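You operate a simulated robot arm through the tools that you are given. There is no shell and no other tool. Be economical: measure what you need, move in short steps, check, and stop when the job is done.

The job below is to be done with a simulated two-armed robot. You get a single attempt, and the scene is never put back.

Task
Open the white bench door, fetch the white oxygen cell from the top of the grey bench and set it on the upper shelf in the white bench and shut the door again. Open the bench drawer, take the orange strap and put it in the inside the bench drawer and shut the drawer again. Put the cream jug in the rinse tub. Take the red-rimmed water trap and put it on top of the purple valve housing. Any order will do. Set down upright: cream jug, red-rimmed water trap.

Only the result counts: the job must be done as asked and must still hold three seconds after the hand-in. Knocking over, shifting, dropping, spilling or breaking anything else fails it.

Robot
Two 7-joint arms with two-finger grippers on one trunk, on a base that drives. Base frame: it is fixed to the floor where the robot stands at the start and does not move with it; the origin is under the middle of the robot, x ahead of it, y to its left, z up. Units: mm, degrees, N and s.
The left shoulder is at the start at [25, 215, 1081], the right one opposite. With the tool pointing down near the work surface each hand reaches from about 100 to 500 mm from the robot's upright axis, wherever it stands, measured 20 degrees to its own side. Places, roughly: bench drawer [1100, 800, 700]; cream jug (13x9x12 cm) [2700, 3000, 1000]; inside the bench drawer [1100, 800, 600]; orange strap (7x7x4 cm) [3000, 2900, 900]; purple valve housing (6x6x5 cm) [1800, 3200, 300]; red-rimmed water trap (6x6x8 cm) [1900, 3100, 300]; rinse tub [2300, 3100, 900]; upper shelf in the white bench [1600, -200, 400]; white bench door [1800, -200, 400]; white oxygen cell [1500, 750, 750]. Payload 2.2 kg a hand.
The tool frame of a hand sits at the grasp point between the pads (the TCP): z along the fingers, y along the line on which they close. The tips reach 19 mm beyond it. Largest opening 116 mm; the body of the gripper starts 70 mm behind the TCP.
Orientation is told as [roll, pitch, yaw] about the base's x, y, z axes, in that order, counted from this pose: with the fingers straight down and closing along the base's y, the tool's x points along the base's -x, its y along +y and its z along -z.

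Tools
- The arms move only by the tool servo_tool. It takes "left_deltas", "right_deltas" or both (then of equal length, played together; a hand with none holds still); each is a list of rows, each an object of numbers (a shift or turn left out is 0, a gripper value left out holds the last): "dx", "dy", "dz": the shift along the base's x, y, z in mm; "wx", "wy", "wz": the turn, a rotation vector about the base's x, y, z in degrees; "claw": the opening, from 0 (shut) to 1 (fully open). In form: [{"dx": .., "dy": .., "dz": .., "wx": .., "wy": .., "wz": .., "claw": ..}, ...]. A call has 1 to 20 rows; each row is the pose to reach, as a shift and turn from the pose commanded when the call began. Each row takes 0.2 s and may step no farther than 50 mm and 8.6 degrees from the row before; otherwise, or with a gripper value out of range, the whole call is refused. A pose out of reach is approached as far as the arm can. The call stops where the force on the tool passes 40 N (or 10 N more than at its start, if that is more) or the arm is blocked; 0.2 s more then pass. Each finger halts on what it meets, pressing with about 20 N; the grip force reading is that of the motor and also rises with nothing between the fingers. The clock runs only during rows and for 0.2 s after the last one: add rows that repeat a pose to give the fingers time. It gives the time, the measured TCP pose, the force on the tool (base axes), the opening and the grip force at its end, in the units of the frame above (readings bear some noise), with the torque about the TCP (base axes, N m) and any sound that the robot's microphone picked up, and new pictures: "views" is both (left out), scene, wrist or none (wrist: the cameras of the hands that moved).
- Cameras (640 x 400 px; columns grow to the right, rows downward): "scene" is now at [130.7, 5.7, 1252.2]; the picture's right is [0.09, -1.00, -0.00], its down [-0.55, -0.05, -0.83] and it looks along [0.83, 0.08, -0.55] (base axes); focal length 295 px, centre (320, 200). "left" rides on the left gripper at [69, 15, -97] in its tool frame; the picture's right is [-0.21, 0.98, 0.00], its down [-0.76, -0.17, -0.63] and it looks along [-0.62, -0.14, 0.77] (tool axes); focal length 251 px, centre (320, 200). "right" rides on the right gripper at [69, -15, -97] in its tool frame; the picture's right is [0.21, 0.98, 0.00], its down [-0.76, 0.17, -0.63] and it looks along [-0.62, 0.14, 0.77] (tool axes); focal length 251 px, centre (320, 200). There is no depth. A picture from a camera that has moved, and an enlarged one, comes with that camera's place and axes in the base frame and with its lens.
- raise_lower(by): slides the trunk up (or, below 0, down) by that many mm; the arms and the scene camera ride with it, the base frame stays. It gives what a move gives, with no picture.
- steer(legs): drives the robot by 1 to 6 legs, each [ahead, left, turn to the left] in mm, mm and degrees, along the robot's own axes; the way and the turn of a leg run together, so that a leg with both is an arc; at most 1500 mm and 180 degrees a leg. The arms and the cameras ride along, it lands a little off, and it stops where it bumps. It gives what a move gives, and a new picture of the scene camera.
- pan_tilt(pan, tilt): turns the head with the scene camera to pan (to the left, within 80 degrees either way) and tilt (down, from -29 to 69), counted from straight ahead of the robot. It gives what a move gives, and a new picture of the scene camera.
- zoom(camera, box): a new picture of the part [left, top, right, bottom] of that camera's present view, enlarged. The clock stands still meanwhile.
- finish_job(): hands the job in; it is judged then, once.

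Work in short steps. Places have to be worked out from the pictures, the camera data and where the tool is seen: move nearer, look again, correct. Check each grasp and each placing, and mend what went wrong. You have 186 turns and 260 pictures in all, those below and enlarged ones among them. Open the grippers and draw the arms clear of the work before you hand the job in, unless the task says otherwise; then end with one line.

The tools are called after "Emit:" as name(argument=value, ...) on one line, values as JSON. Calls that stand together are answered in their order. servo_tool: Moves the arms, as the interface text tells. Its arguments: {"type":"object","properties":{"left_deltas":{"type":"array"},"right_deltas":{"type":"array"},"views":{"type":"string","enum":["both","scene","wrist","none"]}},"required":[]} The other tools are called the same way: raise_lower (by) slides the trunk up or down; steer (legs) drives the base; pan_tilt (pan, tilt) turns the head that bears the scene camera; zoom (camera, box) takes an enlarged picture of a part of a camera's view; finish_job () hands the job in.

At the start:

```text
t: 0.0
left_position: [515.7, 159.5, 716.9]
left_tcp_rot: [-0.1, 0.1, 0.0]
left_force: [0.5, -0.3, 0.2]
left_wrist_torque: [0.03, -0.02, 0.01]
left_grip_width: 115.8
left_finger_force: 0.1
right_position: [532.7, -266.5, 723.2]
right_tcp_rot: [0.2, 0.1, 0.0]
right_force: [0.3, -0.7, -0.6]
right_wrist_torque: [-0.01, 0.0, 0.01]
right_grip_width: 116.1
right_finger_force: 0.1
trunk travel left (down, up): [-225.0, 265.0]
robot x, y, heading: [0.1, -0.4, 0.0]
head pan, tilt: [5.3, 33.2]
```

scene: 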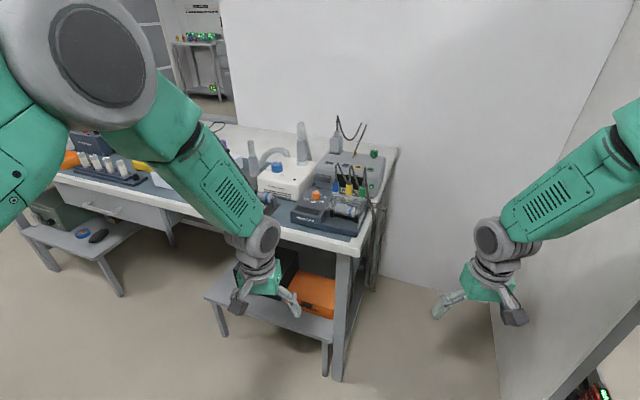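
right: 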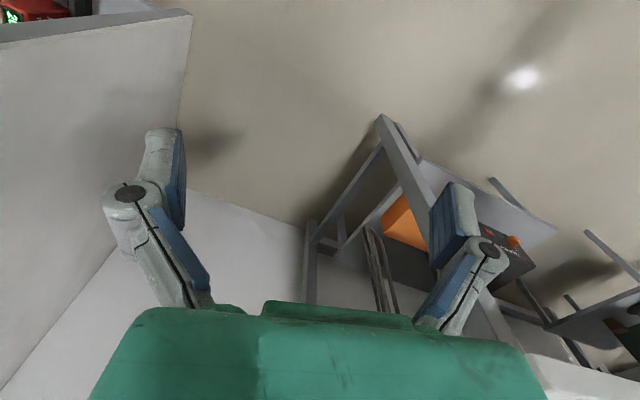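
left: 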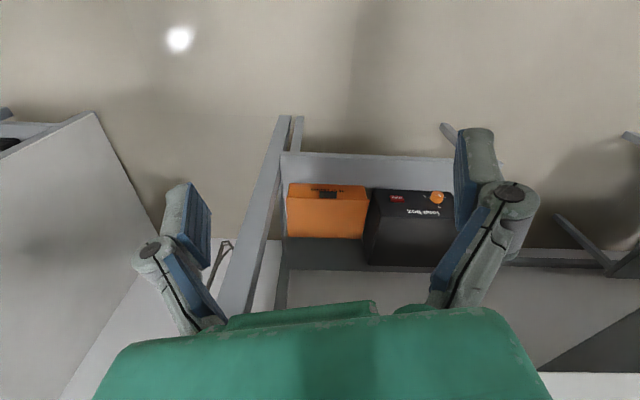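

The picture shows a grey bench ahead-left with a wall behind it. I look round with the head to map the surroundings before driving.

Emit:
pan_tilt(pan=40, tilt=20)

Emit:
pan_tilt(pan=-40, tilt=20)

```text
t: 1.0
left_position: [512.7, 159.9, 719.2]
left_tcp_rot: [0.0, -0.2, 0.0]
left_force: [0.1, -1.2, -1.4]
left_wrist_torque: [0.03, 0.01, -0.01]
left_grip_width: 116.1
left_finger_force: 0.1
right_position: [530.3, -264.0, 725.4]
right_tcp_rot: [0.0, -0.2, 0.0]
right_force: [-0.6, 0.2, 0.2]
right_wrist_torque: [0.01, 0.01, 0.01]
right_grip_width: 116.2
right_finger_force: 0.0
trunk travel left (down, up): [-225.0, 265.0]
robot x, y, heading: [-2.3, -0.5, 0.1]
head pan, tilt: [40.0, 20.0]
camera scene: at [113.5, 57.3, 1273.4], right [0.64, -0.77, 0.0], down [-0.27, -0.22, -0.94], along [0.72, 0.6, -0.35], focal length 295 px, centre (320, 200)
```

scene: 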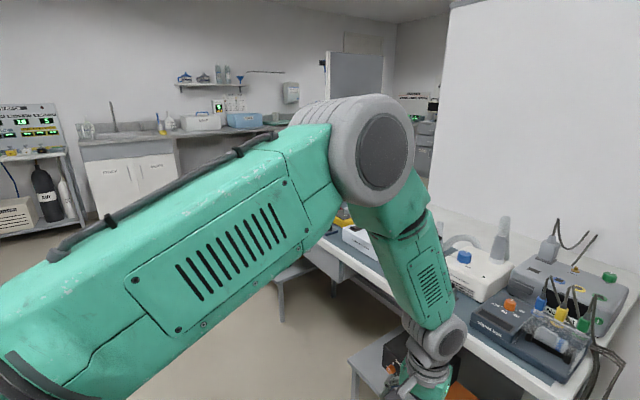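

```text
t: 2.5
left_position: [512.9, 159.3, 718.5]
left_tcp_rot: [0.0, -0.2, 0.1]
left_force: [0.0, 0.0, -0.5]
left_wrist_torque: [-0.04, 0.01, -0.01]
left_grip_width: 116.0
left_finger_force: 0.2
right_position: [530.7, -264.3, 725.7]
right_tcp_rot: [0.1, -0.1, 0.1]
right_force: [-0.3, 0.8, -0.4]
right_wrist_torque: [0.0, 0.01, -0.02]
right_grip_width: 116.2
right_finger_force: 0.1
trunk travel left (down, up): [-225.0, 265.0]
robot x, y, heading: [-0.1, 4.5, 0.0]
head pan, tilt: [-40.0, 20.0]
camera scene: at [113.5, -62.4, 1273.4], right [-0.64, -0.77, 0.0], down [-0.27, 0.22, -0.94], along [0.72, -0.6, -0.35], focal length 295 px, centre (320, 200)
```

scene: 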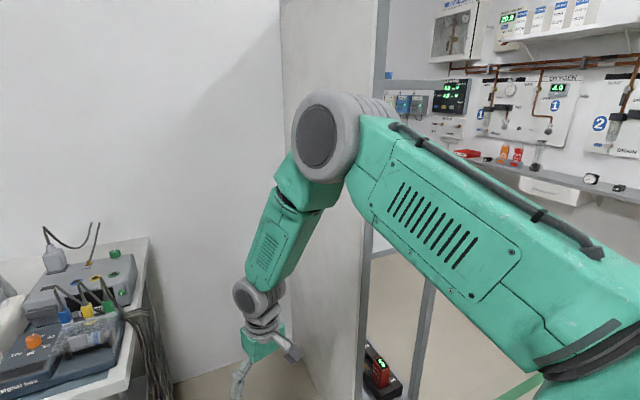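

Counter, sink and tub lie far to the left; I look farther left with the arms drawn in to see the floor for the drive.

Emit:
servo_tool(left_deltas=[{"dx": -40, "dz": 20}, {"dx": -80, "dz": 40}, {"dx": -120, "dz": 60}, {"dx": -160, "dz": 80}, {"dx": -180, "dz": 100}], right_deltas=[{"dx": -40, "dz": 20}, {"dx": -80, "dz": 40}, {"dx": -120, "dz": 60}, {"dx": -160, "dz": 80}, {"dx": -180, "dz": 100}], views="none")

Emit:
pan_tilt(pan=75, tilt=25)

Emit:
pan_tilt(pan=20, tilt=30)

```text
t: 3.7
left_position: [332.1, 161.3, 819.5]
left_tcp_rot: [0.0, -0.2, 0.0]
left_force: [0.0, -0.1, -0.2]
left_wrist_torque: [0.01, -0.03, -0.02]
left_grip_width: 116.3
left_finger_force: 0.1
right_position: [348.8, -264.9, 826.1]
right_tcp_rot: [-0.1, -0.2, 0.1]
right_force: [-0.9, 0.0, -0.3]
right_wrist_torque: [0.02, -0.04, -0.02]
right_grip_width: 116.1
right_finger_force: 0.1
trunk travel left (down, up): [-225.0, 265.0]
robot x, y, heading: [0.8, 1.1, 0.0]
head pan, tilt: [-40.0, 20.0]
```

```text
t: 5.7
left_position: [333.9, 161.1, 818.5]
left_tcp_rot: [0.0, -0.1, 0.0]
left_force: [1.0, -0.9, -0.7]
left_wrist_torque: [-0.01, 0.01, -0.06]
left_grip_width: 116.1
left_finger_force: 0.0
right_position: [351.0, -264.9, 825.7]
right_tcp_rot: [0.1, -0.1, 0.0]
right_force: [0.8, 0.2, 0.4]
right_wrist_torque: [-0.02, -0.01, 0.0]
right_grip_width: 116.0
right_finger_force: 0.0
trunk travel left (down, up): [-225.0, 265.0]
robot x, y, heading: [-1.7, -2.1, -0.1]
head pan, tilt: [75.0, 25.0]
camera scene: at [63.9, 86.5, 1265.7], right [0.97, -0.26, 0.0], down [-0.11, -0.41, -0.91], along [0.23, 0.88, -0.42], focal length 295 px, centre (320, 200)
```

scene: 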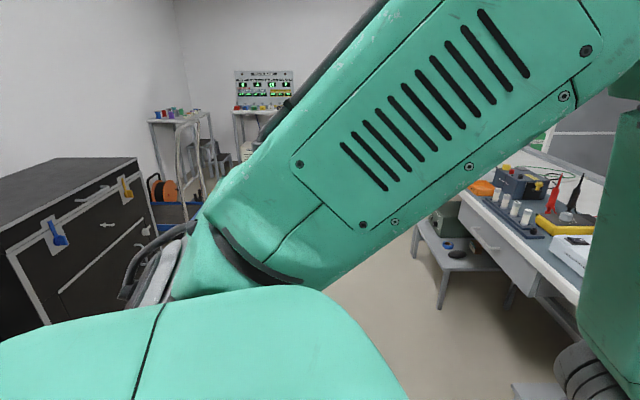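

```text
t: 6.9
left_position: [333.2, 160.1, 818.6]
left_tcp_rot: [-0.1, -0.3, -0.1]
left_force: [-0.5, 0.3, -0.3]
left_wrist_torque: [0.03, -0.02, -0.03]
left_grip_width: 115.9
left_finger_force: 0.1
right_position: [351.0, -264.3, 825.9]
right_tcp_rot: [0.1, -0.2, 0.1]
right_force: [-0.4, -0.2, 0.0]
right_wrist_torque: [-0.01, 0.01, -0.01]
right_grip_width: 116.0
right_finger_force: 0.0
trunk travel left (down, up): [-225.0, 265.0]
robot x, y, heading: [0.3, 1.0, 0.1]
head pan, tilt: [20.0, 30.0]
camera scene: at [125.0, 28.5, 1257.5], right [0.34, -0.94, 0.0], down [-0.47, -0.17, -0.86], along [0.81, 0.3, -0.5], focal length 295 px, centre (320, 200)
```

scene: 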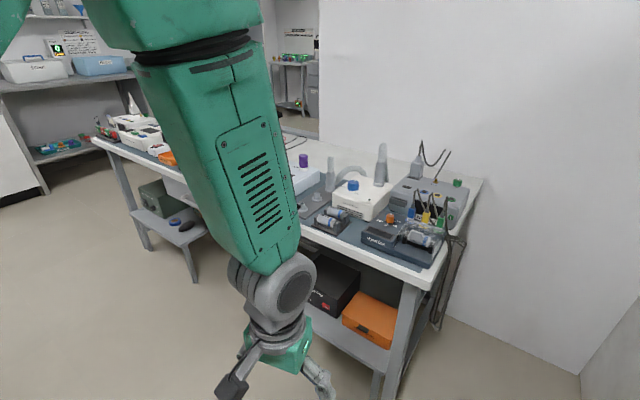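

The floor to the left of the bench is clear; bench far end is near (1134, 1671). I turn left and drive past it.

Emit:
steer(legs=[[0, 0, 75], [1100, 0, 0], [1000, 0, 0], [0, 0, -55]])

Emit:
pan_tilt(pan=40, tilt=25)

```text
t: 23.1
left_position: [846.5, 2305.0, 818.5]
left_tcp_rot: [-0.1, -0.1, 19.3]
left_force: [0.4, 0.3, -0.6]
left_wrist_torque: [-0.04, 0.01, 0.01]
left_grip_width: 116.0
left_finger_force: 0.0
right_position: [1003.7, 1908.8, 827.6]
right_tcp_rot: [0.0, -0.2, 19.3]
right_force: [-0.4, 0.4, 0.3]
right_wrist_torque: [0.02, -0.04, -0.02]
right_grip_width: 115.7
right_finger_force: 0.1
trunk travel left (down, up): [-225.0, 265.0]
robot x, y, heading: [582.4, 2042.0, 19.0]
head pan, tilt: [20.0, 30.0]
camera scene: at [693.2, 2110.9, 1257.5], right [0.63, -0.77, 0.0], down [-0.39, -0.32, -0.86], along [0.67, 0.55, -0.5], focal length 295 px, centre (320, 200)
```

scene: 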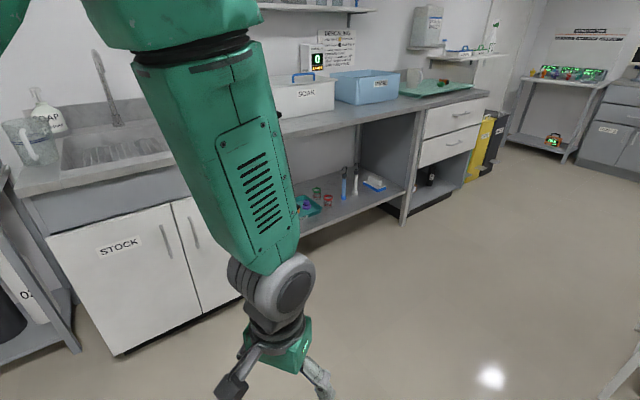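

```text
t: 23.9
left_position: [845.3, 2304.4, 819.3]
left_tcp_rot: [0.0, -0.4, 19.1]
left_force: [0.4, -0.1, -0.3]
left_wrist_torque: [0.02, -0.02, -0.01]
left_grip_width: 116.0
left_finger_force: 0.1
right_position: [1001.6, 1907.0, 827.5]
right_tcp_rot: [0.1, -0.3, 19.3]
right_force: [0.5, 0.2, 0.9]
right_wrist_torque: [0.02, 0.0, 0.02]
right_grip_width: 116.1
right_finger_force: 0.0
trunk travel left (down, up): [-225.0, 265.0]
robot x, y, heading: [588.5, 2041.4, 19.3]
head pan, tilt: [40.0, 25.0]
camera scene: at [670.5, 2132.4, 1265.5], right [0.86, -0.51, 0.0], down [-0.22, -0.36, -0.91], along [0.46, 0.78, -0.42], focal length 295 px, centre (320, 200)
```

scene: 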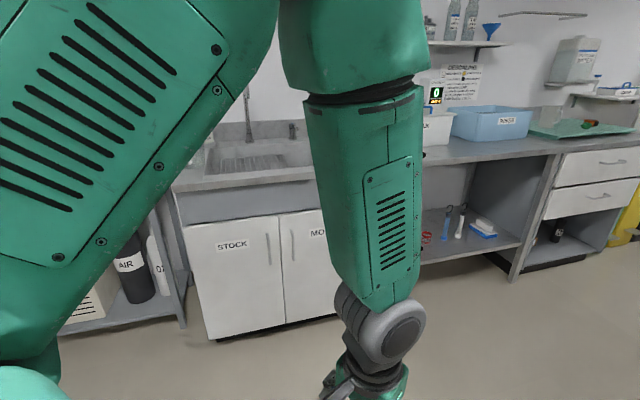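

The counter front runs at about −16.6°; its normal heads at 73°. I drive along it toward the jug/strap area and face the counter.

Emit:
steer(legs=[[0, 0, -11.5], [1450, 0, 0], [400, 0, 0], [0, 0, 65]])

Emit:
pan_tilt(pan=0, tilt=30)

```text
t: 36.7
left_position: [2357.0, 2625.9, 820.6]
left_tcp_rot: [0.0, -0.3, 71.1]
left_force: [0.2, 0.1, -0.8]
left_wrist_torque: [-0.06, -0.02, 0.02]
left_grip_width: 116.0
left_finger_force: 0.0
right_position: [2766.4, 2504.1, 826.6]
right_tcp_rot: [0.1, -0.4, 71.0]
right_force: [-0.7, -0.1, 0.9]
right_wrist_torque: [-0.01, -0.02, 0.01]
right_grip_width: 116.0
right_finger_force: 0.1
trunk travel left (down, up): [-225.0, 265.0]
robot x, y, heading: [2403.1, 2257.0, 71.2]
head pan, tilt: [40.0, 25.0]
camera scene: at [2381.0, 2383.9, 1265.5], right [0.93, 0.36, 0.0], down [0.15, -0.4, -0.91], along [-0.33, 0.84, -0.42], focal length 295 px, centre (320, 200)
```

scene: 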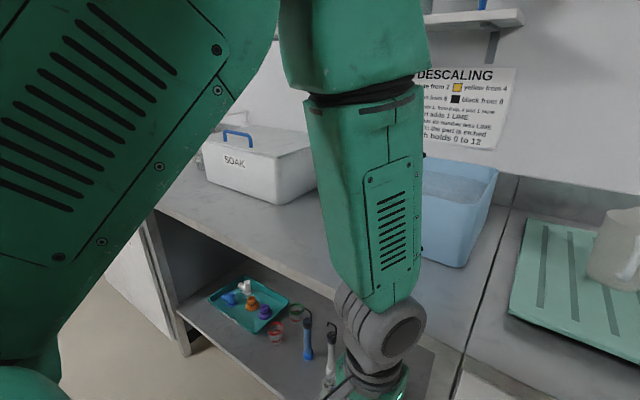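

```text
t: 37.8
left_position: [2355.9, 2623.6, 820.1]
left_tcp_rot: [-0.1, -0.5, 71.0]
left_force: [0.4, 0.5, -0.1]
left_wrist_torque: [0.0, -0.05, 0.02]
left_grip_width: 116.2
left_finger_force: 0.0
right_position: [2765.8, 2502.2, 827.8]
right_tcp_rot: [-0.1, -0.3, 71.1]
right_force: [0.6, 0.6, -0.2]
right_wrist_torque: [0.03, -0.03, 0.02]
right_grip_width: 115.6
right_finger_force: 0.0
trunk travel left (down, up): [-225.0, 265.0]
robot x, y, heading: [2402.0, 2260.9, 71.0]
head pan, tilt: [0.0, 30.0]
camera scene: at [2443.3, 2383.4, 1257.5], right [0.95, -0.32, 0.0], down [-0.16, -0.48, -0.86], along [0.28, 0.82, -0.5], focal length 295 px, centre (320, 200)
```

scene: 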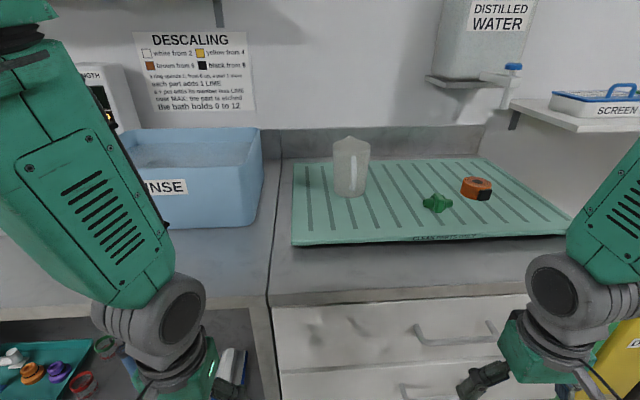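

Jug base ≈(2751,3017), strap ≈(3069,2911). I zoom to see the shapes.

Emit:
zoom(camera="scene", box=[280, 110, 560, 285])

Emit:
pan_tilt(pan=0, tilt=60)

```text
2.29 times, centred on (420, 198) of scene
camera zoom: at [2443.3, 2383.4, 1257.5], right [0.95, -0.32, 0.0], down [-0.16, -0.48, -0.86], along [0.28, 0.82, -0.5], focal length 675 px, centre (91, 206)
```

zoom: 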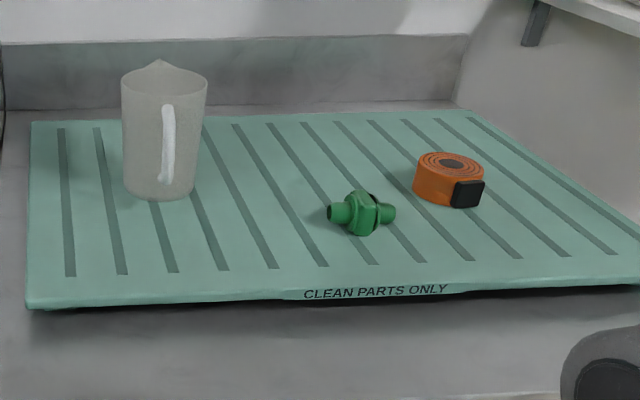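

```text
t: 38.7
left_position: [2355.8, 2624.3, 818.8]
left_tcp_rot: [0.0, -0.4, 71.0]
left_force: [0.9, 0.0, 0.0]
left_wrist_torque: [-0.05, -0.01, -0.02]
left_grip_width: 116.1
left_finger_force: 0.0
right_position: [2764.7, 2502.8, 827.0]
right_tcp_rot: [0.0, -0.5, 71.1]
right_force: [0.9, 0.2, 0.0]
right_wrist_torque: [0.0, 0.0, -0.03]
right_grip_width: 115.9
right_finger_force: 0.0
trunk travel left (down, up): [-225.0, 265.0]
robot x, y, heading: [2404.5, 2262.5, 71.0]
head pan, tilt: [0.0, 60.0]
camera scene: at [2435.6, 2360.9, 1215.5], right [0.95, -0.32, 0.0], down [-0.28, -0.82, -0.5], along [0.16, 0.47, -0.87], focal length 295 px, centre (320, 200)
```

scene: 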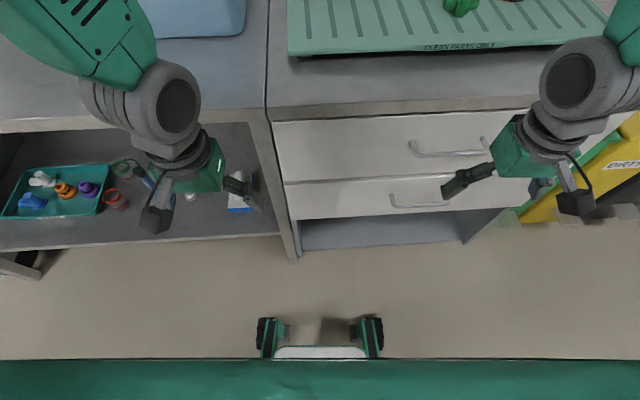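

The base can advance ~300 mm. I first raise trunk and hands above the counter goods, then move in with strap to the right and jug to the left.

Emit:
raise_lower(by=170)

Emit:
servo_tool(left_deltas=[{"dz": 40}, {"dz": 80}, {"dz": 110}], right_deltas=[{"dz": 40}, {"dz": 80}, {"dz": 110}], views="none")

Emit:
steer(legs=[[0, -225, 1.5], [230, 0, 0]])

```text
t: 40.6
left_position: [2355.4, 2624.6, 989.9]
left_tcp_rot: [0.0, -0.4, 71.0]
left_force: [-0.6, 0.0, -0.2]
left_wrist_torque: [0.0, 0.01, -0.03]
left_grip_width: 115.6
left_finger_force: 0.0
right_position: [2765.0, 2502.4, 998.5]
right_tcp_rot: [0.0, -0.4, 71.1]
right_force: [0.6, -0.3, -0.2]
right_wrist_torque: [0.03, 0.02, 0.0]
right_grip_width: 116.1
right_finger_force: 0.1
trunk travel left (down, up): [-395.0, 95.0]
robot x, y, heading: [2403.8, 2256.8, 71.0]
head pan, tilt: [0.0, 60.0]
```

```text
t: 41.4
left_position: [2354.7, 2621.7, 1100.6]
left_tcp_rot: [0.0, -0.4, 71.2]
left_force: [-1.4, 0.3, -0.4]
left_wrist_torque: [0.01, -0.02, 0.06]
left_grip_width: 116.1
left_finger_force: 0.1
right_position: [2765.0, 2503.9, 1109.0]
right_tcp_rot: [0.0, -0.5, 71.2]
right_force: [-0.3, -0.4, -0.6]
right_wrist_torque: [-0.01, 0.01, 0.01]
right_grip_width: 116.1
right_finger_force: 0.1
trunk travel left (down, up): [-395.0, 95.0]
robot x, y, heading: [2400.8, 2255.8, 70.8]
head pan, tilt: [0.0, 60.0]
```

```text
t: 44.5
left_position: [2626.6, 2769.7, 1101.2]
left_tcp_rot: [0.0, -0.5, 72.4]
left_force: [-0.3, 0.7, 0.4]
left_wrist_torque: [0.01, 0.04, 0.0]
left_grip_width: 116.1
left_finger_force: 0.1
right_position: [3039.5, 2661.6, 1109.6]
right_tcp_rot: [-0.1, -0.6, 72.6]
right_force: [-1.0, 0.2, 0.4]
right_wrist_torque: [0.01, 0.02, 0.01]
right_grip_width: 115.9
right_finger_force: 0.1
trunk travel left (down, up): [-395.0, 95.0]
robot x, y, heading: [2681.8, 2409.8, 72.7]
head pan, tilt: [0.0, 60.0]
camera scene: at [2715.6, 2508.6, 1385.6], right [0.95, -0.3, 0.0], down [-0.26, -0.83, -0.5], along [0.15, 0.48, -0.87], focal length 295 px, centre (320, 200)
```

scene: 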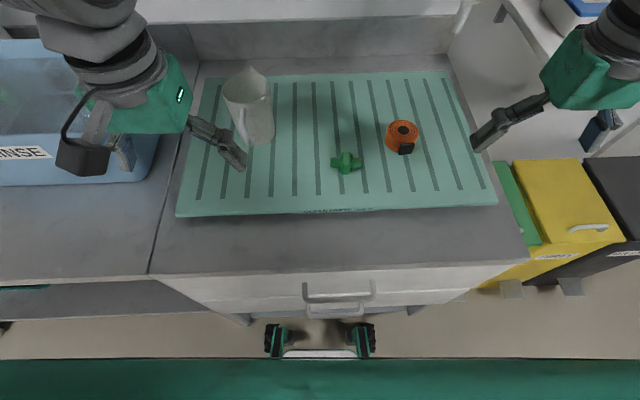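

Now I move the right hand over the strap (~(3012,2876)) and look with its wrist camera.

Emit:
servo_tool(right_deltas=[{"dx": -8, "dy": 45}, {"dx": -16, "dy": 90}, {"dx": -24, "dy": 135}, {"dx": -30, "dy": 170}, {"dx": -30, "dy": 170, "dz": -40}])

```text
t: 45.7
left_position: [2621.8, 2771.2, 1099.8]
left_tcp_rot: [-0.2, -0.4, 72.5]
left_force: [-0.2, 1.1, 0.4]
left_wrist_torque: [-0.06, -0.02, 0.01]
left_grip_width: 116.1
left_finger_force: 0.1
right_position: [3003.6, 2833.0, 1069.2]
right_tcp_rot: [-0.1, -0.6, 72.5]
right_force: [-0.5, -0.4, 0.2]
right_wrist_torque: [-0.01, -0.04, 0.01]
right_grip_width: 115.8
right_finger_force: 0.0
trunk travel left (down, up): [-395.0, 95.0]
robot x, y, heading: [2680.6, 2409.4, 72.5]
head pan, tilt: [0.0, 60.0]
camera scene: at [2711.3, 2514.0, 1385.3], right [0.95, -0.3, 0.0], down [-0.26, -0.83, -0.5], along [0.15, 0.47, -0.87], focal length 295 px, centre (320, 200)
camera right: at [2996.7, 2761.7, 1165.5], right [-1.0, 0.09, -0.01], down [0.06, 0.77, 0.64], along [0.06, 0.64, -0.77], focal length 251 px, centre (320, 200)
```

scene: 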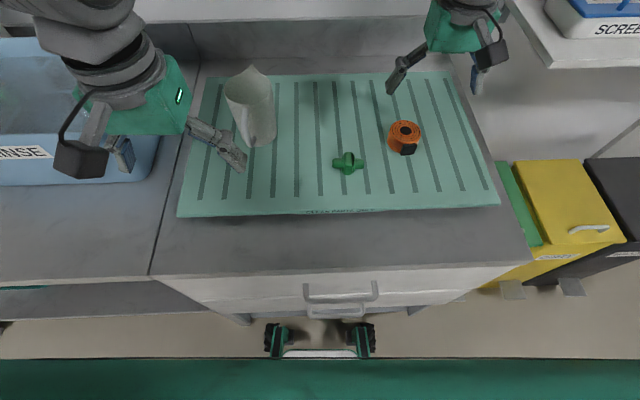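
right: 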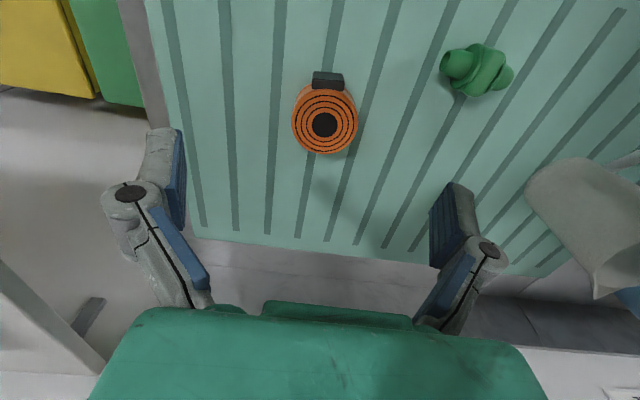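

Strap's top appears at z≈910, centre (3003,2868). I shift onto it and descend halfway to check.

Emit:
servo_tool(right_deltas=[{"dy": 34, "dz": -35}, {"dy": 34, "dz": -80}, {"dy": 34, "dz": -110}], views="wrist")

```text
t: 46.5
left_position: [2623.4, 2770.1, 1100.2]
left_tcp_rot: [-0.2, -0.5, 72.5]
left_force: [-0.2, 0.4, 0.3]
left_wrist_torque: [0.01, -0.02, 0.0]
left_grip_width: 116.0
left_finger_force: 0.1
right_position: [3004.5, 2865.5, 960.3]
right_tcp_rot: [-0.2, -0.6, 72.7]
right_force: [-0.6, -0.1, 0.4]
right_wrist_torque: [-0.01, -0.02, -0.02]
right_grip_width: 116.0
right_finger_force: 0.0
trunk travel left (down, up): [-395.0, 95.0]
robot x, y, heading: [2683.8, 2410.3, 72.5]
head pan, tilt: [0.0, 60.0]
camera right: at [2997.6, 2794.2, 1056.6], right [-1.0, 0.09, 0.0], down [0.06, 0.77, 0.64], along [0.06, 0.64, -0.77], focal length 251 px, centre (320, 200)
```

right: 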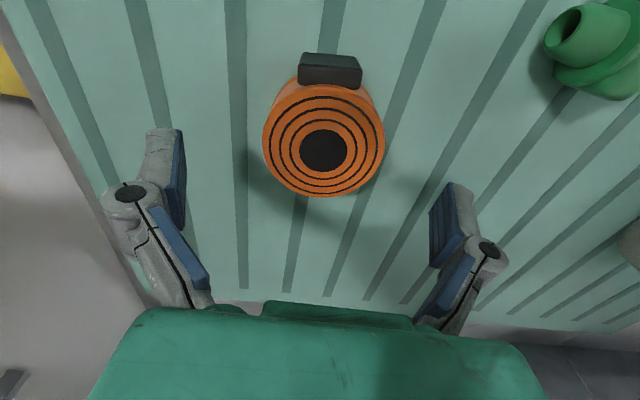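

Aligned: centre (3003,2865), top ≈920. I lower to z≈907 and close.

Emit:
servo_tool(right_deltas=[{"dx": -1, "dz": -30}, {"dx": -1, "dz": -53}, {"dx": -1, "dz": -53, "claw": 0.45}, {"dx": -1, "dz": -53, "claw": 0.45}, {"dx": -1, "dz": -53, "claw": 0.4}], views="wrist")

```text
t: 47.0
left_position: [2622.4, 2765.8, 1101.2]
left_tcp_rot: [-0.2, -0.7, 72.5]
left_force: [0.1, -0.2, -0.3]
left_wrist_torque: [0.03, -0.02, -0.01]
left_grip_width: 116.1
left_finger_force: 0.1
right_position: [3002.6, 2863.7, 920.7]
right_tcp_rot: [-0.1, -0.7, 72.5]
right_force: [-0.7, 0.9, 0.9]
right_wrist_torque: [0.01, -0.02, -0.02]
right_grip_width: 116.2
right_finger_force: 0.0
trunk travel left (down, up): [-395.0, 95.0]
robot x, y, heading: [2680.7, 2410.2, 72.5]
head pan, tilt: [0.0, 60.0]
stopped in row 2 (right hand): the force on the tool passed its limit at 61 N (the readings are from after the stop); the commanded pose is now the measured one
camera right: at [2997.0, 2790.9, 1017.0], right [-1.0, 0.09, 0.0], down [0.07, 0.76, 0.64], along [0.06, 0.64, -0.77], focal length 251 px, centre (320, 200)
```

right: 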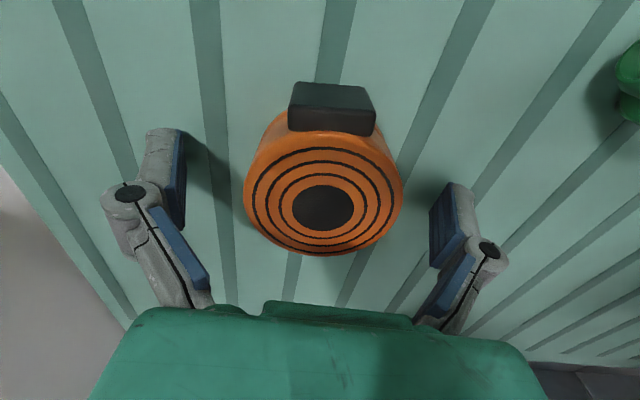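

The tips touched the tray (tray top ≈900). I close here just above it, then check the grip.

Emit:
servo_tool(right_deltas=[{"claw": 0.5}, {"claw": 0.3}, {"claw": 0.3}, {"claw": 0.3}], views="none")

Emit:
servo_tool(right_deltas=[{"dz": 30}, {"dz": 70}, {"dz": 120}, {"dz": 160}])

```text
t: 47.7
left_position: [2619.9, 2763.1, 1101.7]
left_tcp_rot: [-0.2, -0.9, 72.5]
left_force: [0.0, -0.1, -0.5]
left_wrist_torque: [0.03, 0.01, 0.0]
left_grip_width: 116.2
left_finger_force: 0.0
right_position: [2997.2, 2867.7, 928.9]
right_tcp_rot: [0.2, -1.6, 72.6]
right_force: [-18.4, -15.7, 40.3]
right_wrist_torque: [-0.81, 0.1, -0.32]
right_grip_width: 60.2
right_finger_force: 20.6
trunk travel left (down, up): [-395.0, 95.0]
robot x, y, heading: [2681.8, 2410.8, 72.5]
head pan, tilt: [0.0, 60.0]
stopped in row 3 (right hand): the force on the tool passed its limit at 70 N (the readings are from after the stop); the commanded pose is now the measured one
```

```text
t: 48.7
left_position: [2621.8, 2767.9, 1100.4]
left_tcp_rot: [-0.2, -0.8, 72.6]
left_force: [-0.7, 0.2, 0.5]
left_wrist_torque: [0.01, 0.0, 0.03]
left_grip_width: 115.9
left_finger_force: 0.1
right_position: [2998.7, 2868.7, 1085.4]
right_tcp_rot: [0.1, -1.4, 72.7]
right_force: [-0.2, 0.6, -0.6]
right_wrist_torque: [0.02, -0.01, 0.04]
right_grip_width: 59.4
right_finger_force: 19.7
trunk travel left (down, up): [-395.0, 95.0]
robot x, y, heading: [2683.3, 2410.9, 72.5]
head pan, tilt: [0.0, 60.0]
camera scene: at [2709.9, 2513.3, 1385.4], right [0.95, -0.3, 0.0], down [-0.26, -0.83, -0.5], along [0.15, 0.47, -0.87], focal length 295 px, centre (320, 200)
camera right: at [2993.4, 2795.4, 1181.2], right [-1.0, 0.09, 0.0], down [0.06, 0.76, 0.65], along [0.06, 0.65, -0.76], focal length 251 px, centre (320, 200)
```

scene: 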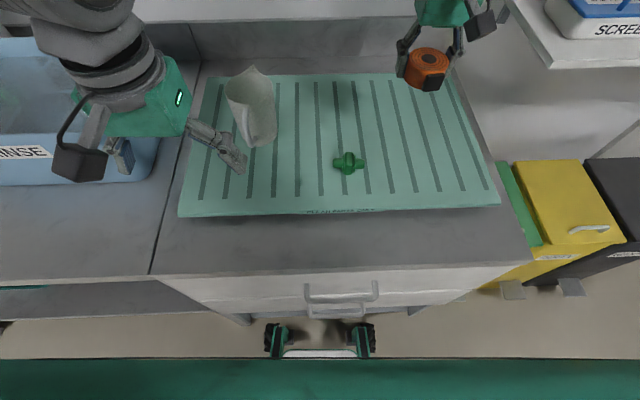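
right: 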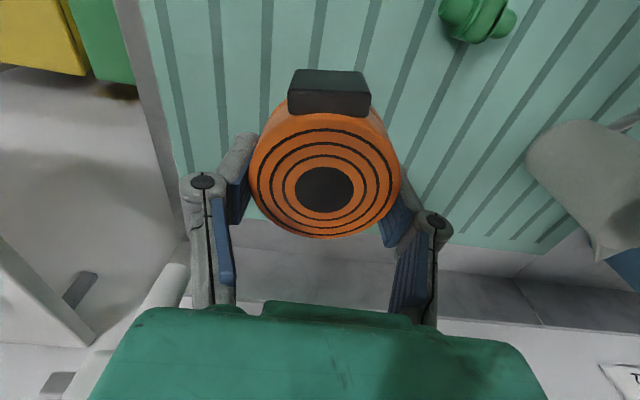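

The strap is held. Now the left hand goes over near the jug (≈(2718,2970), top ≈1020) for a wrist view.

Emit:
servo_tool(left_deltas=[{"dx": 22, "dy": 40, "dz": 30}, {"dx": 44, "dy": 80, "dz": 50}, {"dx": 66, "dy": 120, "dz": 50}, {"dx": 90, "dy": 160, "dz": 50}])

```text
refused: row 1 steps farther than a row can; nothing moved
```

The first row stepped too far; I use smaller steps.

Emit:
servo_tool(left_deltas=[{"dz": 45}, {"dx": 20, "dy": 40, "dz": 50}, {"dx": 42, "dy": 80, "dz": 50}, {"dx": 64, "dy": 120, "dz": 50}, {"dx": 86, "dy": 160, "dz": 50}])

```text
t: 49.9
left_position: [2711.7, 2926.1, 1148.8]
left_tcp_rot: [0.2, -0.6, 72.6]
left_force: [-0.9, -0.4, -0.4]
left_wrist_torque: [-0.04, 0.0, 0.0]
left_grip_width: 116.1
left_finger_force: 0.1
right_position: [3004.9, 2869.9, 1082.9]
right_tcp_rot: [0.3, -1.2, 72.6]
right_force: [-0.5, 0.4, -1.0]
right_wrist_torque: [-0.03, 0.02, 0.02]
right_grip_width: 59.4
right_finger_force: 20.3
trunk travel left (down, up): [-395.0, 95.0]
robot x, y, heading: [2685.7, 2409.4, 72.1]
head pan, tilt: [0.0, 60.0]
camera scene: at [2717.6, 2515.6, 1385.0], right [0.95, -0.3, 0.0], down [-0.26, -0.83, -0.49], along [0.15, 0.47, -0.87], focal length 295 px, centre (320, 200)
camera left: at [2677.0, 2865.2, 1245.0], right [-0.87, 0.5, 0.0], down [0.38, 0.67, 0.64], along [0.32, 0.56, -0.77], focal length 251 px, centre (320, 200)
```

scene: 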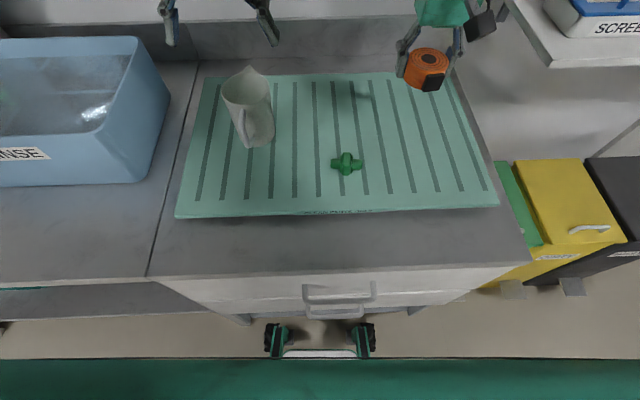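
left: 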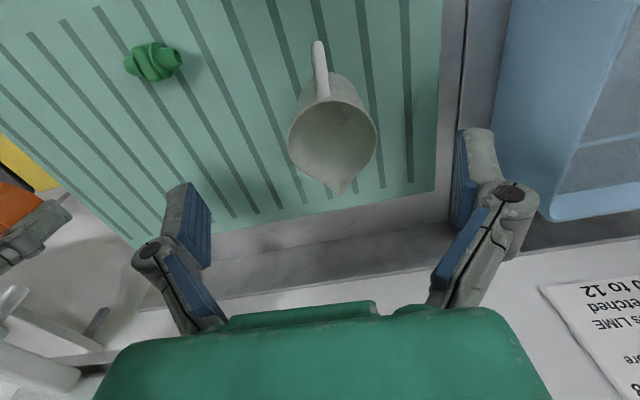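

Jug rim centre ≈(2724,2972,1015); handle points to the robot, so the present closing direction suits. I centre above it and check.

Emit:
servo_tool(left_deltas=[{"dx": 6, "dy": 25, "dz": -20}, {"dx": 12, "dy": 46, "dz": -55}, {"dx": 12, "dy": 46, "dz": -80}], views="wrist")

```text
t: 50.7
left_position: [2723.0, 2971.4, 1071.2]
left_tcp_rot: [-0.1, -0.8, 72.4]
left_force: [0.2, -0.2, 0.2]
left_wrist_torque: [0.0, 0.0, -0.02]
left_grip_width: 116.0
left_finger_force: 0.0
right_position: [3002.5, 2868.0, 1086.1]
right_tcp_rot: [0.3, -1.5, 72.6]
right_force: [0.2, 0.1, -0.9]
right_wrist_torque: [0.03, 0.04, 0.01]
right_grip_width: 59.5
right_finger_force: 20.3
trunk travel left (down, up): [-395.0, 95.0]
robot x, y, heading: [2681.8, 2409.3, 72.7]
head pan, tilt: [0.0, 60.0]
camera left: at [2687.4, 2908.5, 1165.6], right [-0.87, 0.5, 0.0], down [0.38, 0.66, 0.64], along [0.32, 0.56, -0.77], focal length 251 px, centre (320, 200)
```

left: 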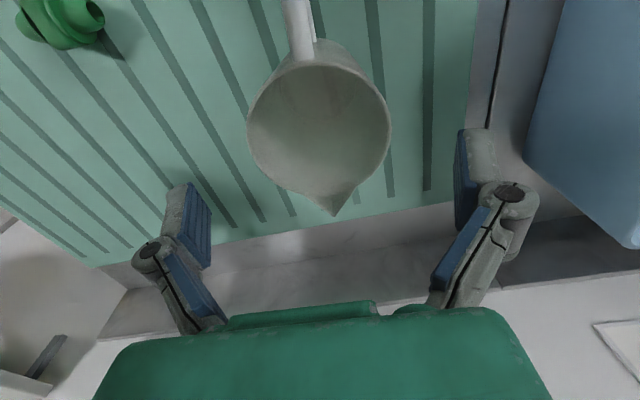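

Rim centre refined to (2718.5,2963,1018). I shift and descend to z≈975 with the fingers open.

Emit:
servo_tool(left_deltas=[{"dx": -4, "dy": -8, "dz": -20}, {"dx": -4, "dy": -8, "dz": -50}, {"dx": -4, "dy": -8, "dz": -75}, {"dx": -4, "dy": -8, "dz": -94}], views="wrist")

```text
t: 51.7
left_position: [2719.4, 2963.5, 979.8]
left_tcp_rot: [-0.1, -1.2, 72.6]
left_force: [0.7, 4.5, 17.9]
left_wrist_torque: [-0.2, 0.11, 0.0]
left_grip_width: 118.2
left_finger_force: 0.0
right_position: [3002.0, 2865.8, 1086.8]
right_tcp_rot: [0.4, -1.5, 72.5]
right_force: [-0.5, -0.8, -0.8]
right_wrist_torque: [0.05, 0.03, -0.04]
right_grip_width: 59.5
right_finger_force: 19.6
trunk travel left (down, up): [-395.0, 95.0]
robot x, y, heading: [2682.6, 2409.8, 72.2]
head pan, tilt: [0.0, 60.0]
camera left: at [2683.4, 2900.6, 1074.9], right [-0.87, 0.5, 0.0], down [0.38, 0.66, 0.65], along [0.32, 0.56, -0.76], focal length 251 px, centre (320, 200)
```

left: 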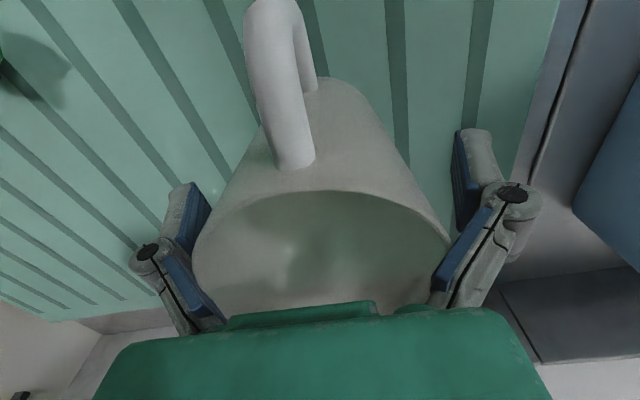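

The rim touches the finger roots (18 N). I raise 10 mm and close.

Emit:
servo_tool(left_deltas=[{"dz": 10}, {"dz": 10, "claw": 0.7}, {"dz": 10, "claw": 0.6}, {"dz": 10, "claw": 0.55}, {"dz": 10, "claw": 0.55}], views="wrist")

```text
t: 52.9
left_position: [2717.6, 2963.9, 990.4]
left_tcp_rot: [-0.2, -0.9, 72.7]
left_force: [0.5, 5.1, 27.4]
left_wrist_torque: [-0.21, -0.08, -0.01]
left_grip_width: 94.9
left_finger_force: 20.1
right_position: [3003.0, 2867.2, 1087.3]
right_tcp_rot: [0.3, -1.5, 72.6]
right_force: [0.0, -0.3, -0.2]
right_wrist_torque: [0.02, 0.01, 0.03]
right_grip_width: 59.1
right_finger_force: 19.8
trunk travel left (down, up): [-395.0, 95.0]
robot x, y, heading: [2681.9, 2406.7, 72.5]
head pan, tilt: [0.0, 60.0]
camera left: at [2682.5, 2901.5, 1084.5], right [-0.87, 0.5, 0.0], down [0.38, 0.66, 0.64], along [0.32, 0.56, -0.76], focal length 251 px, centre (320, 200)
```

left: 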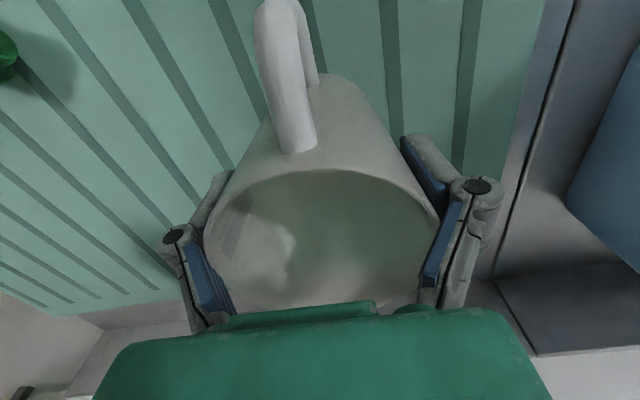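

Contact seems to be on the finger roots; I reopen, raise 14 mm more and re-grip with the pads.

Emit:
servo_tool(left_deltas=[{"claw": 0.95}, {"claw": 1.0, "dz": 8}, {"dz": 15, "claw": 1.0}, {"dz": 15, "claw": 0.7}, {"dz": 15, "claw": 0.55}, {"dz": 15, "claw": 0.55}, {"dz": 15, "claw": 0.55}], views="wrist")

```text
t: 54.5
left_position: [2716.7, 2964.8, 1001.5]
left_tcp_rot: [-0.2, -0.7, 72.6]
left_force: [0.6, 0.4, -1.1]
left_wrist_torque: [-0.02, 0.02, 0.0]
left_grip_width: 95.0
left_finger_force: 19.8
right_position: [3002.0, 2869.3, 1085.3]
right_tcp_rot: [0.1, -1.6, 72.6]
right_force: [0.7, -0.1, -1.8]
right_wrist_torque: [-0.01, -0.04, 0.0]
right_grip_width: 59.6
right_finger_force: 19.5
trunk travel left (down, up): [-395.0, 95.0]
robot x, y, heading: [2685.6, 2410.8, 72.6]
head pan, tilt: [0.0, 60.0]
camera left: at [2681.8, 2902.0, 1097.9], right [-0.87, 0.5, 0.0], down [0.38, 0.67, 0.64], along [0.32, 0.56, -0.77], focal length 251 px, centre (320, 200)
```

left: 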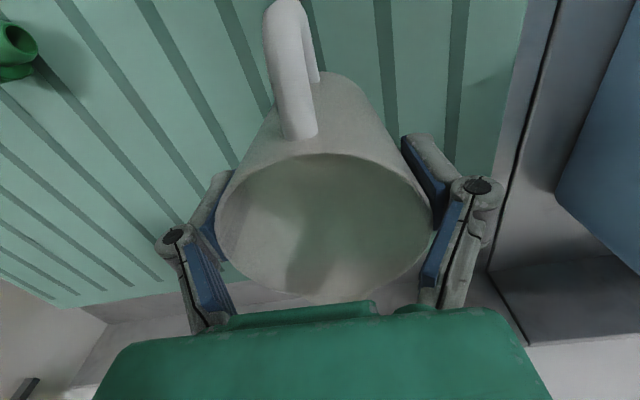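

Grip solid with no vertical load. I lift and check.

Emit:
servo_tool(left_deltas=[{"dz": 20}, {"dz": 60}, {"dz": 100}, {"dz": 120}])

Emit:
raise_lower(by=90)

Emit:
pan_tilt(pan=25, tilt=50)

```text
t: 55.5
left_position: [2715.7, 2964.8, 1123.5]
left_tcp_rot: [-0.2, -0.7, 72.5]
left_force: [0.2, 0.5, -1.3]
left_wrist_torque: [0.0, 0.01, -0.01]
left_grip_width: 94.9
left_finger_force: 20.4
right_position: [3003.3, 2868.3, 1086.0]
right_tcp_rot: [0.2, -1.5, 72.6]
right_force: [-0.2, 0.1, -0.9]
right_wrist_torque: [-0.02, 0.0, -0.03]
right_grip_width: 59.4
right_finger_force: 19.9
trunk travel left (down, up): [-395.0, 95.0]
robot x, y, heading: [2682.6, 2408.4, 72.5]
head pan, tilt: [0.0, 60.0]
camera scene: at [2713.8, 2513.5, 1385.3], right [0.95, -0.3, 0.0], down [-0.26, -0.83, -0.5], along [0.15, 0.47, -0.87], focal length 295 px, centre (320, 200)
camera left: at [2681.0, 2903.0, 1219.2], right [-0.87, 0.5, 0.0], down [0.38, 0.67, 0.64], along [0.32, 0.56, -0.77], focal length 251 px, centre (320, 200)
```

scene: 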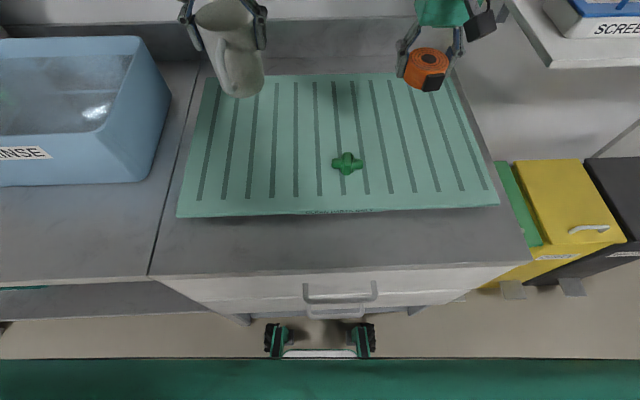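
left: 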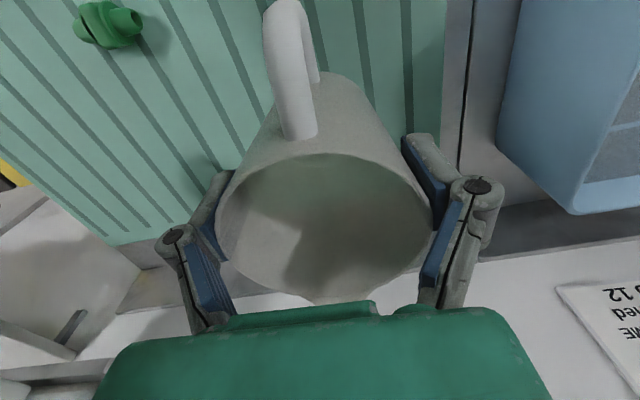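

```text
t: 56.8
left_position: [2716.4, 2965.6, 1212.6]
left_tcp_rot: [-0.1, -0.6, 72.7]
left_force: [-1.3, -0.2, -1.1]
left_wrist_torque: [0.03, -0.02, -0.01]
left_grip_width: 95.1
left_finger_force: 19.9
right_position: [3002.2, 2869.5, 1173.1]
right_tcp_rot: [0.2, -1.4, 72.6]
right_force: [0.5, 0.0, -0.7]
right_wrist_torque: [0.01, -0.02, 0.01]
right_grip_width: 59.1
right_finger_force: 20.4
trunk travel left (down, up): [-485.0, 5.0]
robot x, y, heading: [2683.2, 2412.1, 72.6]
head pan, tilt: [0.0, 60.0]
```

```text
t: 57.7
left_position: [2717.6, 2966.1, 1212.6]
left_tcp_rot: [-0.1, -0.6, 72.6]
left_force: [0.2, 0.1, -1.0]
left_wrist_torque: [0.0, 0.0, 0.02]
left_grip_width: 94.9
left_finger_force: 19.9
right_position: [3002.7, 2868.8, 1174.8]
right_tcp_rot: [0.2, -1.6, 72.6]
right_force: [-0.9, 0.4, -0.4]
right_wrist_torque: [-0.01, 0.02, 0.02]
right_grip_width: 59.3
right_finger_force: 20.0
trunk travel left (down, up): [-485.0, 5.0]
robot x, y, heading: [2683.6, 2410.0, 72.6]
head pan, tilt: [25.0, 50.0]
camera scene: at [2684.1, 2527.0, 1487.8], right [0.99, 0.13, 0.0], down [0.1, -0.76, -0.64], along [-0.08, 0.63, -0.77], focal length 295 px, centre (320, 200)
```

scene: 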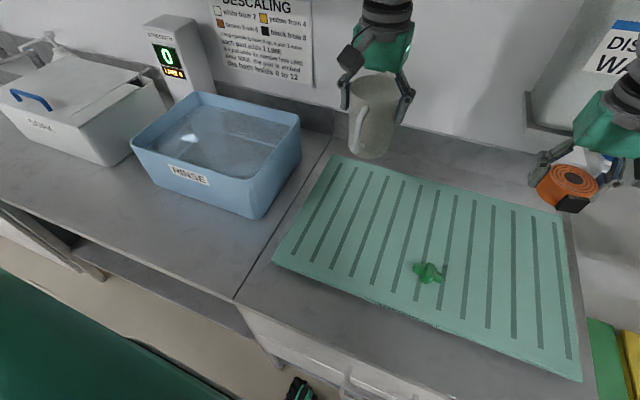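

Jug held, tub rim centre ≈(2345,3112), rim z≈1010. Everything is high; I slide the robot left by 370 mm.

Emit:
steer(legs=[[0, 370, 0]])

```text
t: 60.0
left_position: [2366.1, 3075.3, 1213.4]
left_tcp_rot: [0.3, -0.8, 72.6]
left_force: [0.4, -0.1, -1.0]
left_wrist_torque: [-0.03, -0.03, -0.01]
left_grip_width: 95.0
left_finger_force: 19.5
right_position: [2652.1, 2979.1, 1174.1]
right_tcp_rot: [0.3, -1.4, 72.8]
right_force: [0.2, 0.9, -0.4]
right_wrist_torque: [0.03, -0.03, 0.02]
right_grip_width: 59.7
right_finger_force: 20.5
trunk travel left (down, up): [-485.0, 5.0]
robot x, y, heading: [2328.4, 2518.6, 72.4]
head pan, tilt: [25.0, 50.0]
camera scene: at [2337.3, 2635.1, 1488.0], right [0.99, 0.13, -0.01], down [0.1, -0.76, -0.64], along [-0.09, 0.64, -0.77], focal length 295 px, centre (320, 200)
```

scene: 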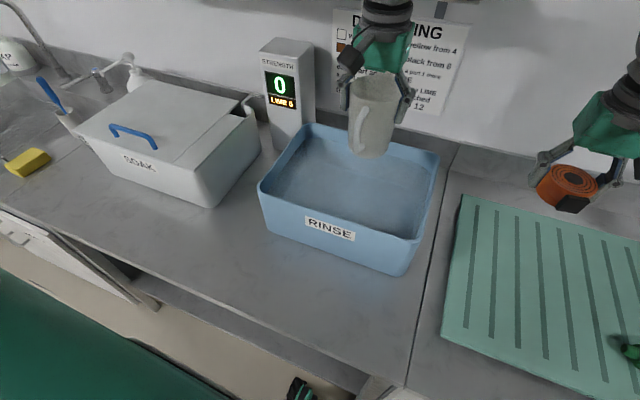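

I shift the jug a little deeper over the tub centre, then lower the trunk 120 mm.

Emit:
servo_tool(left_deltas=[{"dx": -4, "dy": 24}, {"dx": -8, "dy": 48}, {"dx": -8, "dy": 48}], views="none")

Emit:
raise_lower(by=-120)

Emit:
pan_tilt(pan=10, tilt=45)

```text
t: 60.8
left_position: [2352.2, 3119.7, 1214.9]
left_tcp_rot: [0.0, -1.0, 72.8]
left_force: [0.8, -1.0, -1.2]
left_wrist_torque: [0.0, 0.0, -0.01]
left_grip_width: 95.2
left_finger_force: 20.3
right_position: [2647.7, 2975.0, 1176.5]
right_tcp_rot: [0.2, -1.6, 72.8]
right_force: [-0.4, -0.1, -1.2]
right_wrist_torque: [0.03, 0.0, -0.02]
right_grip_width: 59.6
right_finger_force: 19.9
trunk travel left (down, up): [-485.0, 5.0]
robot x, y, heading: [2331.7, 2520.7, 72.5]
head pan, tilt: [25.0, 50.0]
```

```text
t: 62.3
left_position: [2350.0, 3121.4, 1093.8]
left_tcp_rot: [-0.1, -0.8, 72.8]
left_force: [0.3, -0.7, -0.7]
left_wrist_torque: [-0.02, 0.02, -0.03]
left_grip_width: 94.7
left_finger_force: 20.2
right_position: [2646.7, 2976.8, 1057.6]
right_tcp_rot: [0.0, -1.8, 72.7]
right_force: [0.1, 0.2, -0.7]
right_wrist_torque: [0.0, 0.0, -0.01]
right_grip_width: 59.6
right_finger_force: 19.9
trunk travel left (down, up): [-365.0, 125.0]
robot x, y, heading: [2328.8, 2519.8, 73.0]
head pan, tilt: [25.0, 50.0]
```

```text
t: 63.1
left_position: [2351.3, 3121.4, 1093.4]
left_tcp_rot: [-0.1, -0.8, 72.8]
left_force: [0.0, -0.4, -0.8]
left_wrist_torque: [0.0, -0.02, 0.02]
left_grip_width: 95.0
left_finger_force: 20.3
right_position: [2647.6, 2975.4, 1056.7]
right_tcp_rot: [0.1, -1.6, 72.8]
right_force: [0.2, 0.3, -1.2]
right_wrist_torque: [0.0, -0.03, 0.03]
right_grip_width: 59.5
right_finger_force: 19.7
trunk travel left (down, up): [-365.0, 125.0]
robot x, y, heading: [2328.3, 2523.6, 72.7]
head pan, tilt: [10.0, 45.0]
camera scene: at [2350.8, 2641.5, 1374.7], right [0.99, -0.13, 0.0], down [-0.09, -0.7, -0.7], along [0.09, 0.7, -0.71], focal length 295 px, centre (320, 200)
```

scene: 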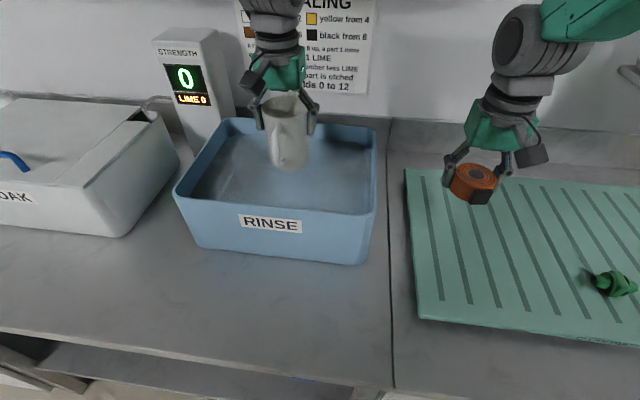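

Jug is inside the tub outline. I lower slowly toward its floor.

Emit:
servo_tool(left_deltas=[{"dz": -30}, {"dz": -55}, {"dz": -70}, {"dz": -78}, {"dz": -86}, {"dz": -92}, {"dz": -97}, {"dz": -102}, {"dz": -107}])

```text
t: 65.1
left_position: [2351.5, 3121.0, 986.2]
left_tcp_rot: [-0.1, -0.9, 72.7]
left_force: [-0.8, 0.0, -1.1]
left_wrist_torque: [-0.01, -0.02, 0.0]
left_grip_width: 94.9
left_finger_force: 20.0
right_position: [2646.3, 2976.8, 1057.0]
right_tcp_rot: [0.2, -1.6, 72.7]
right_force: [-0.6, -0.3, -1.1]
right_wrist_torque: [-0.01, 0.0, 0.03]
right_grip_width: 59.5
right_finger_force: 20.4
trunk travel left (down, up): [-365.0, 125.0]
robot x, y, heading: [2325.1, 2515.6, 72.9]
head pan, tilt: [10.0, 45.0]
camera scene: at [2351.0, 2641.9, 1374.6], right [0.99, -0.13, 0.0], down [-0.09, -0.7, -0.7], along [0.09, 0.7, -0.71], focal length 295 px, centre (320, 200)
camera left: at [2316.6, 3058.5, 1082.2], right [-0.87, 0.49, 0.0], down [0.38, 0.66, 0.64], along [0.32, 0.56, -0.77], focal length 251 px, centre (320, 200)
```

scene: 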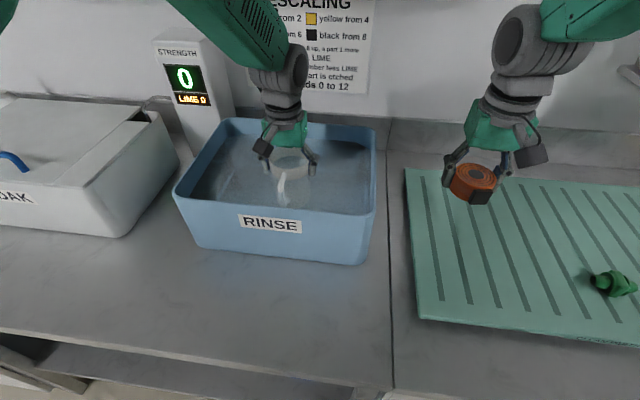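
left: 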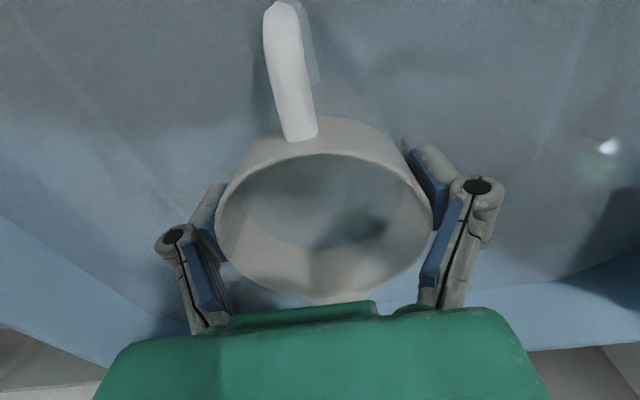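

No contact yet; I continue down in small steps until contact.

Emit:
servo_tool(left_deltas=[{"dz": -4}, {"dz": -8}, {"dz": -12}, {"dz": -16}, {"dz": -20}, {"dz": -24}, {"dz": -28}], views="wrist")

```text
t: 66.5
left_position: [2352.0, 3121.9, 971.6]
left_tcp_rot: [-0.1, -1.4, 72.8]
left_force: [-1.3, -6.2, 18.0]
left_wrist_torque: [-0.55, 0.07, -0.05]
left_grip_width: 94.6
left_finger_force: 20.2
right_position: [2645.5, 2974.6, 1058.0]
right_tcp_rot: [0.1, -1.7, 72.8]
right_force: [-0.1, 0.4, -0.8]
right_wrist_torque: [-0.03, -0.01, -0.03]
right_grip_width: 59.5
right_finger_force: 20.2
trunk travel left (down, up): [-365.0, 125.0]
robot x, y, heading: [2329.6, 2520.9, 72.7]
head pan, tilt: [10.0, 45.0]
stopped in row 6 (left hand): the force on the tool passed its limit at 44 N (the readings are from after the stop); the commanded pose is now the measured one
camera left: at [2316.7, 3057.9, 1066.2], right [-0.87, 0.49, 0.0], down [0.38, 0.66, 0.65], along [0.32, 0.57, -0.76], focal length 251 px, centre (320, 200)
```

left: 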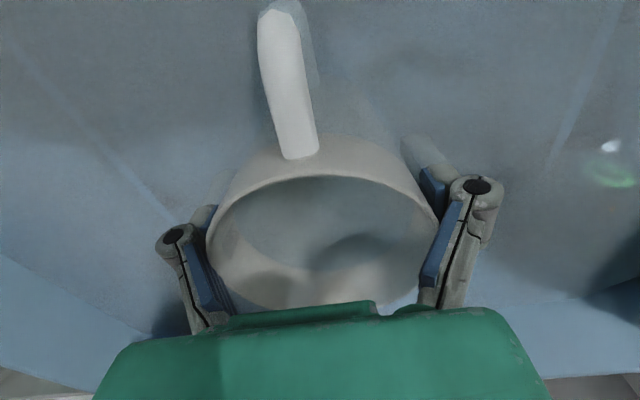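

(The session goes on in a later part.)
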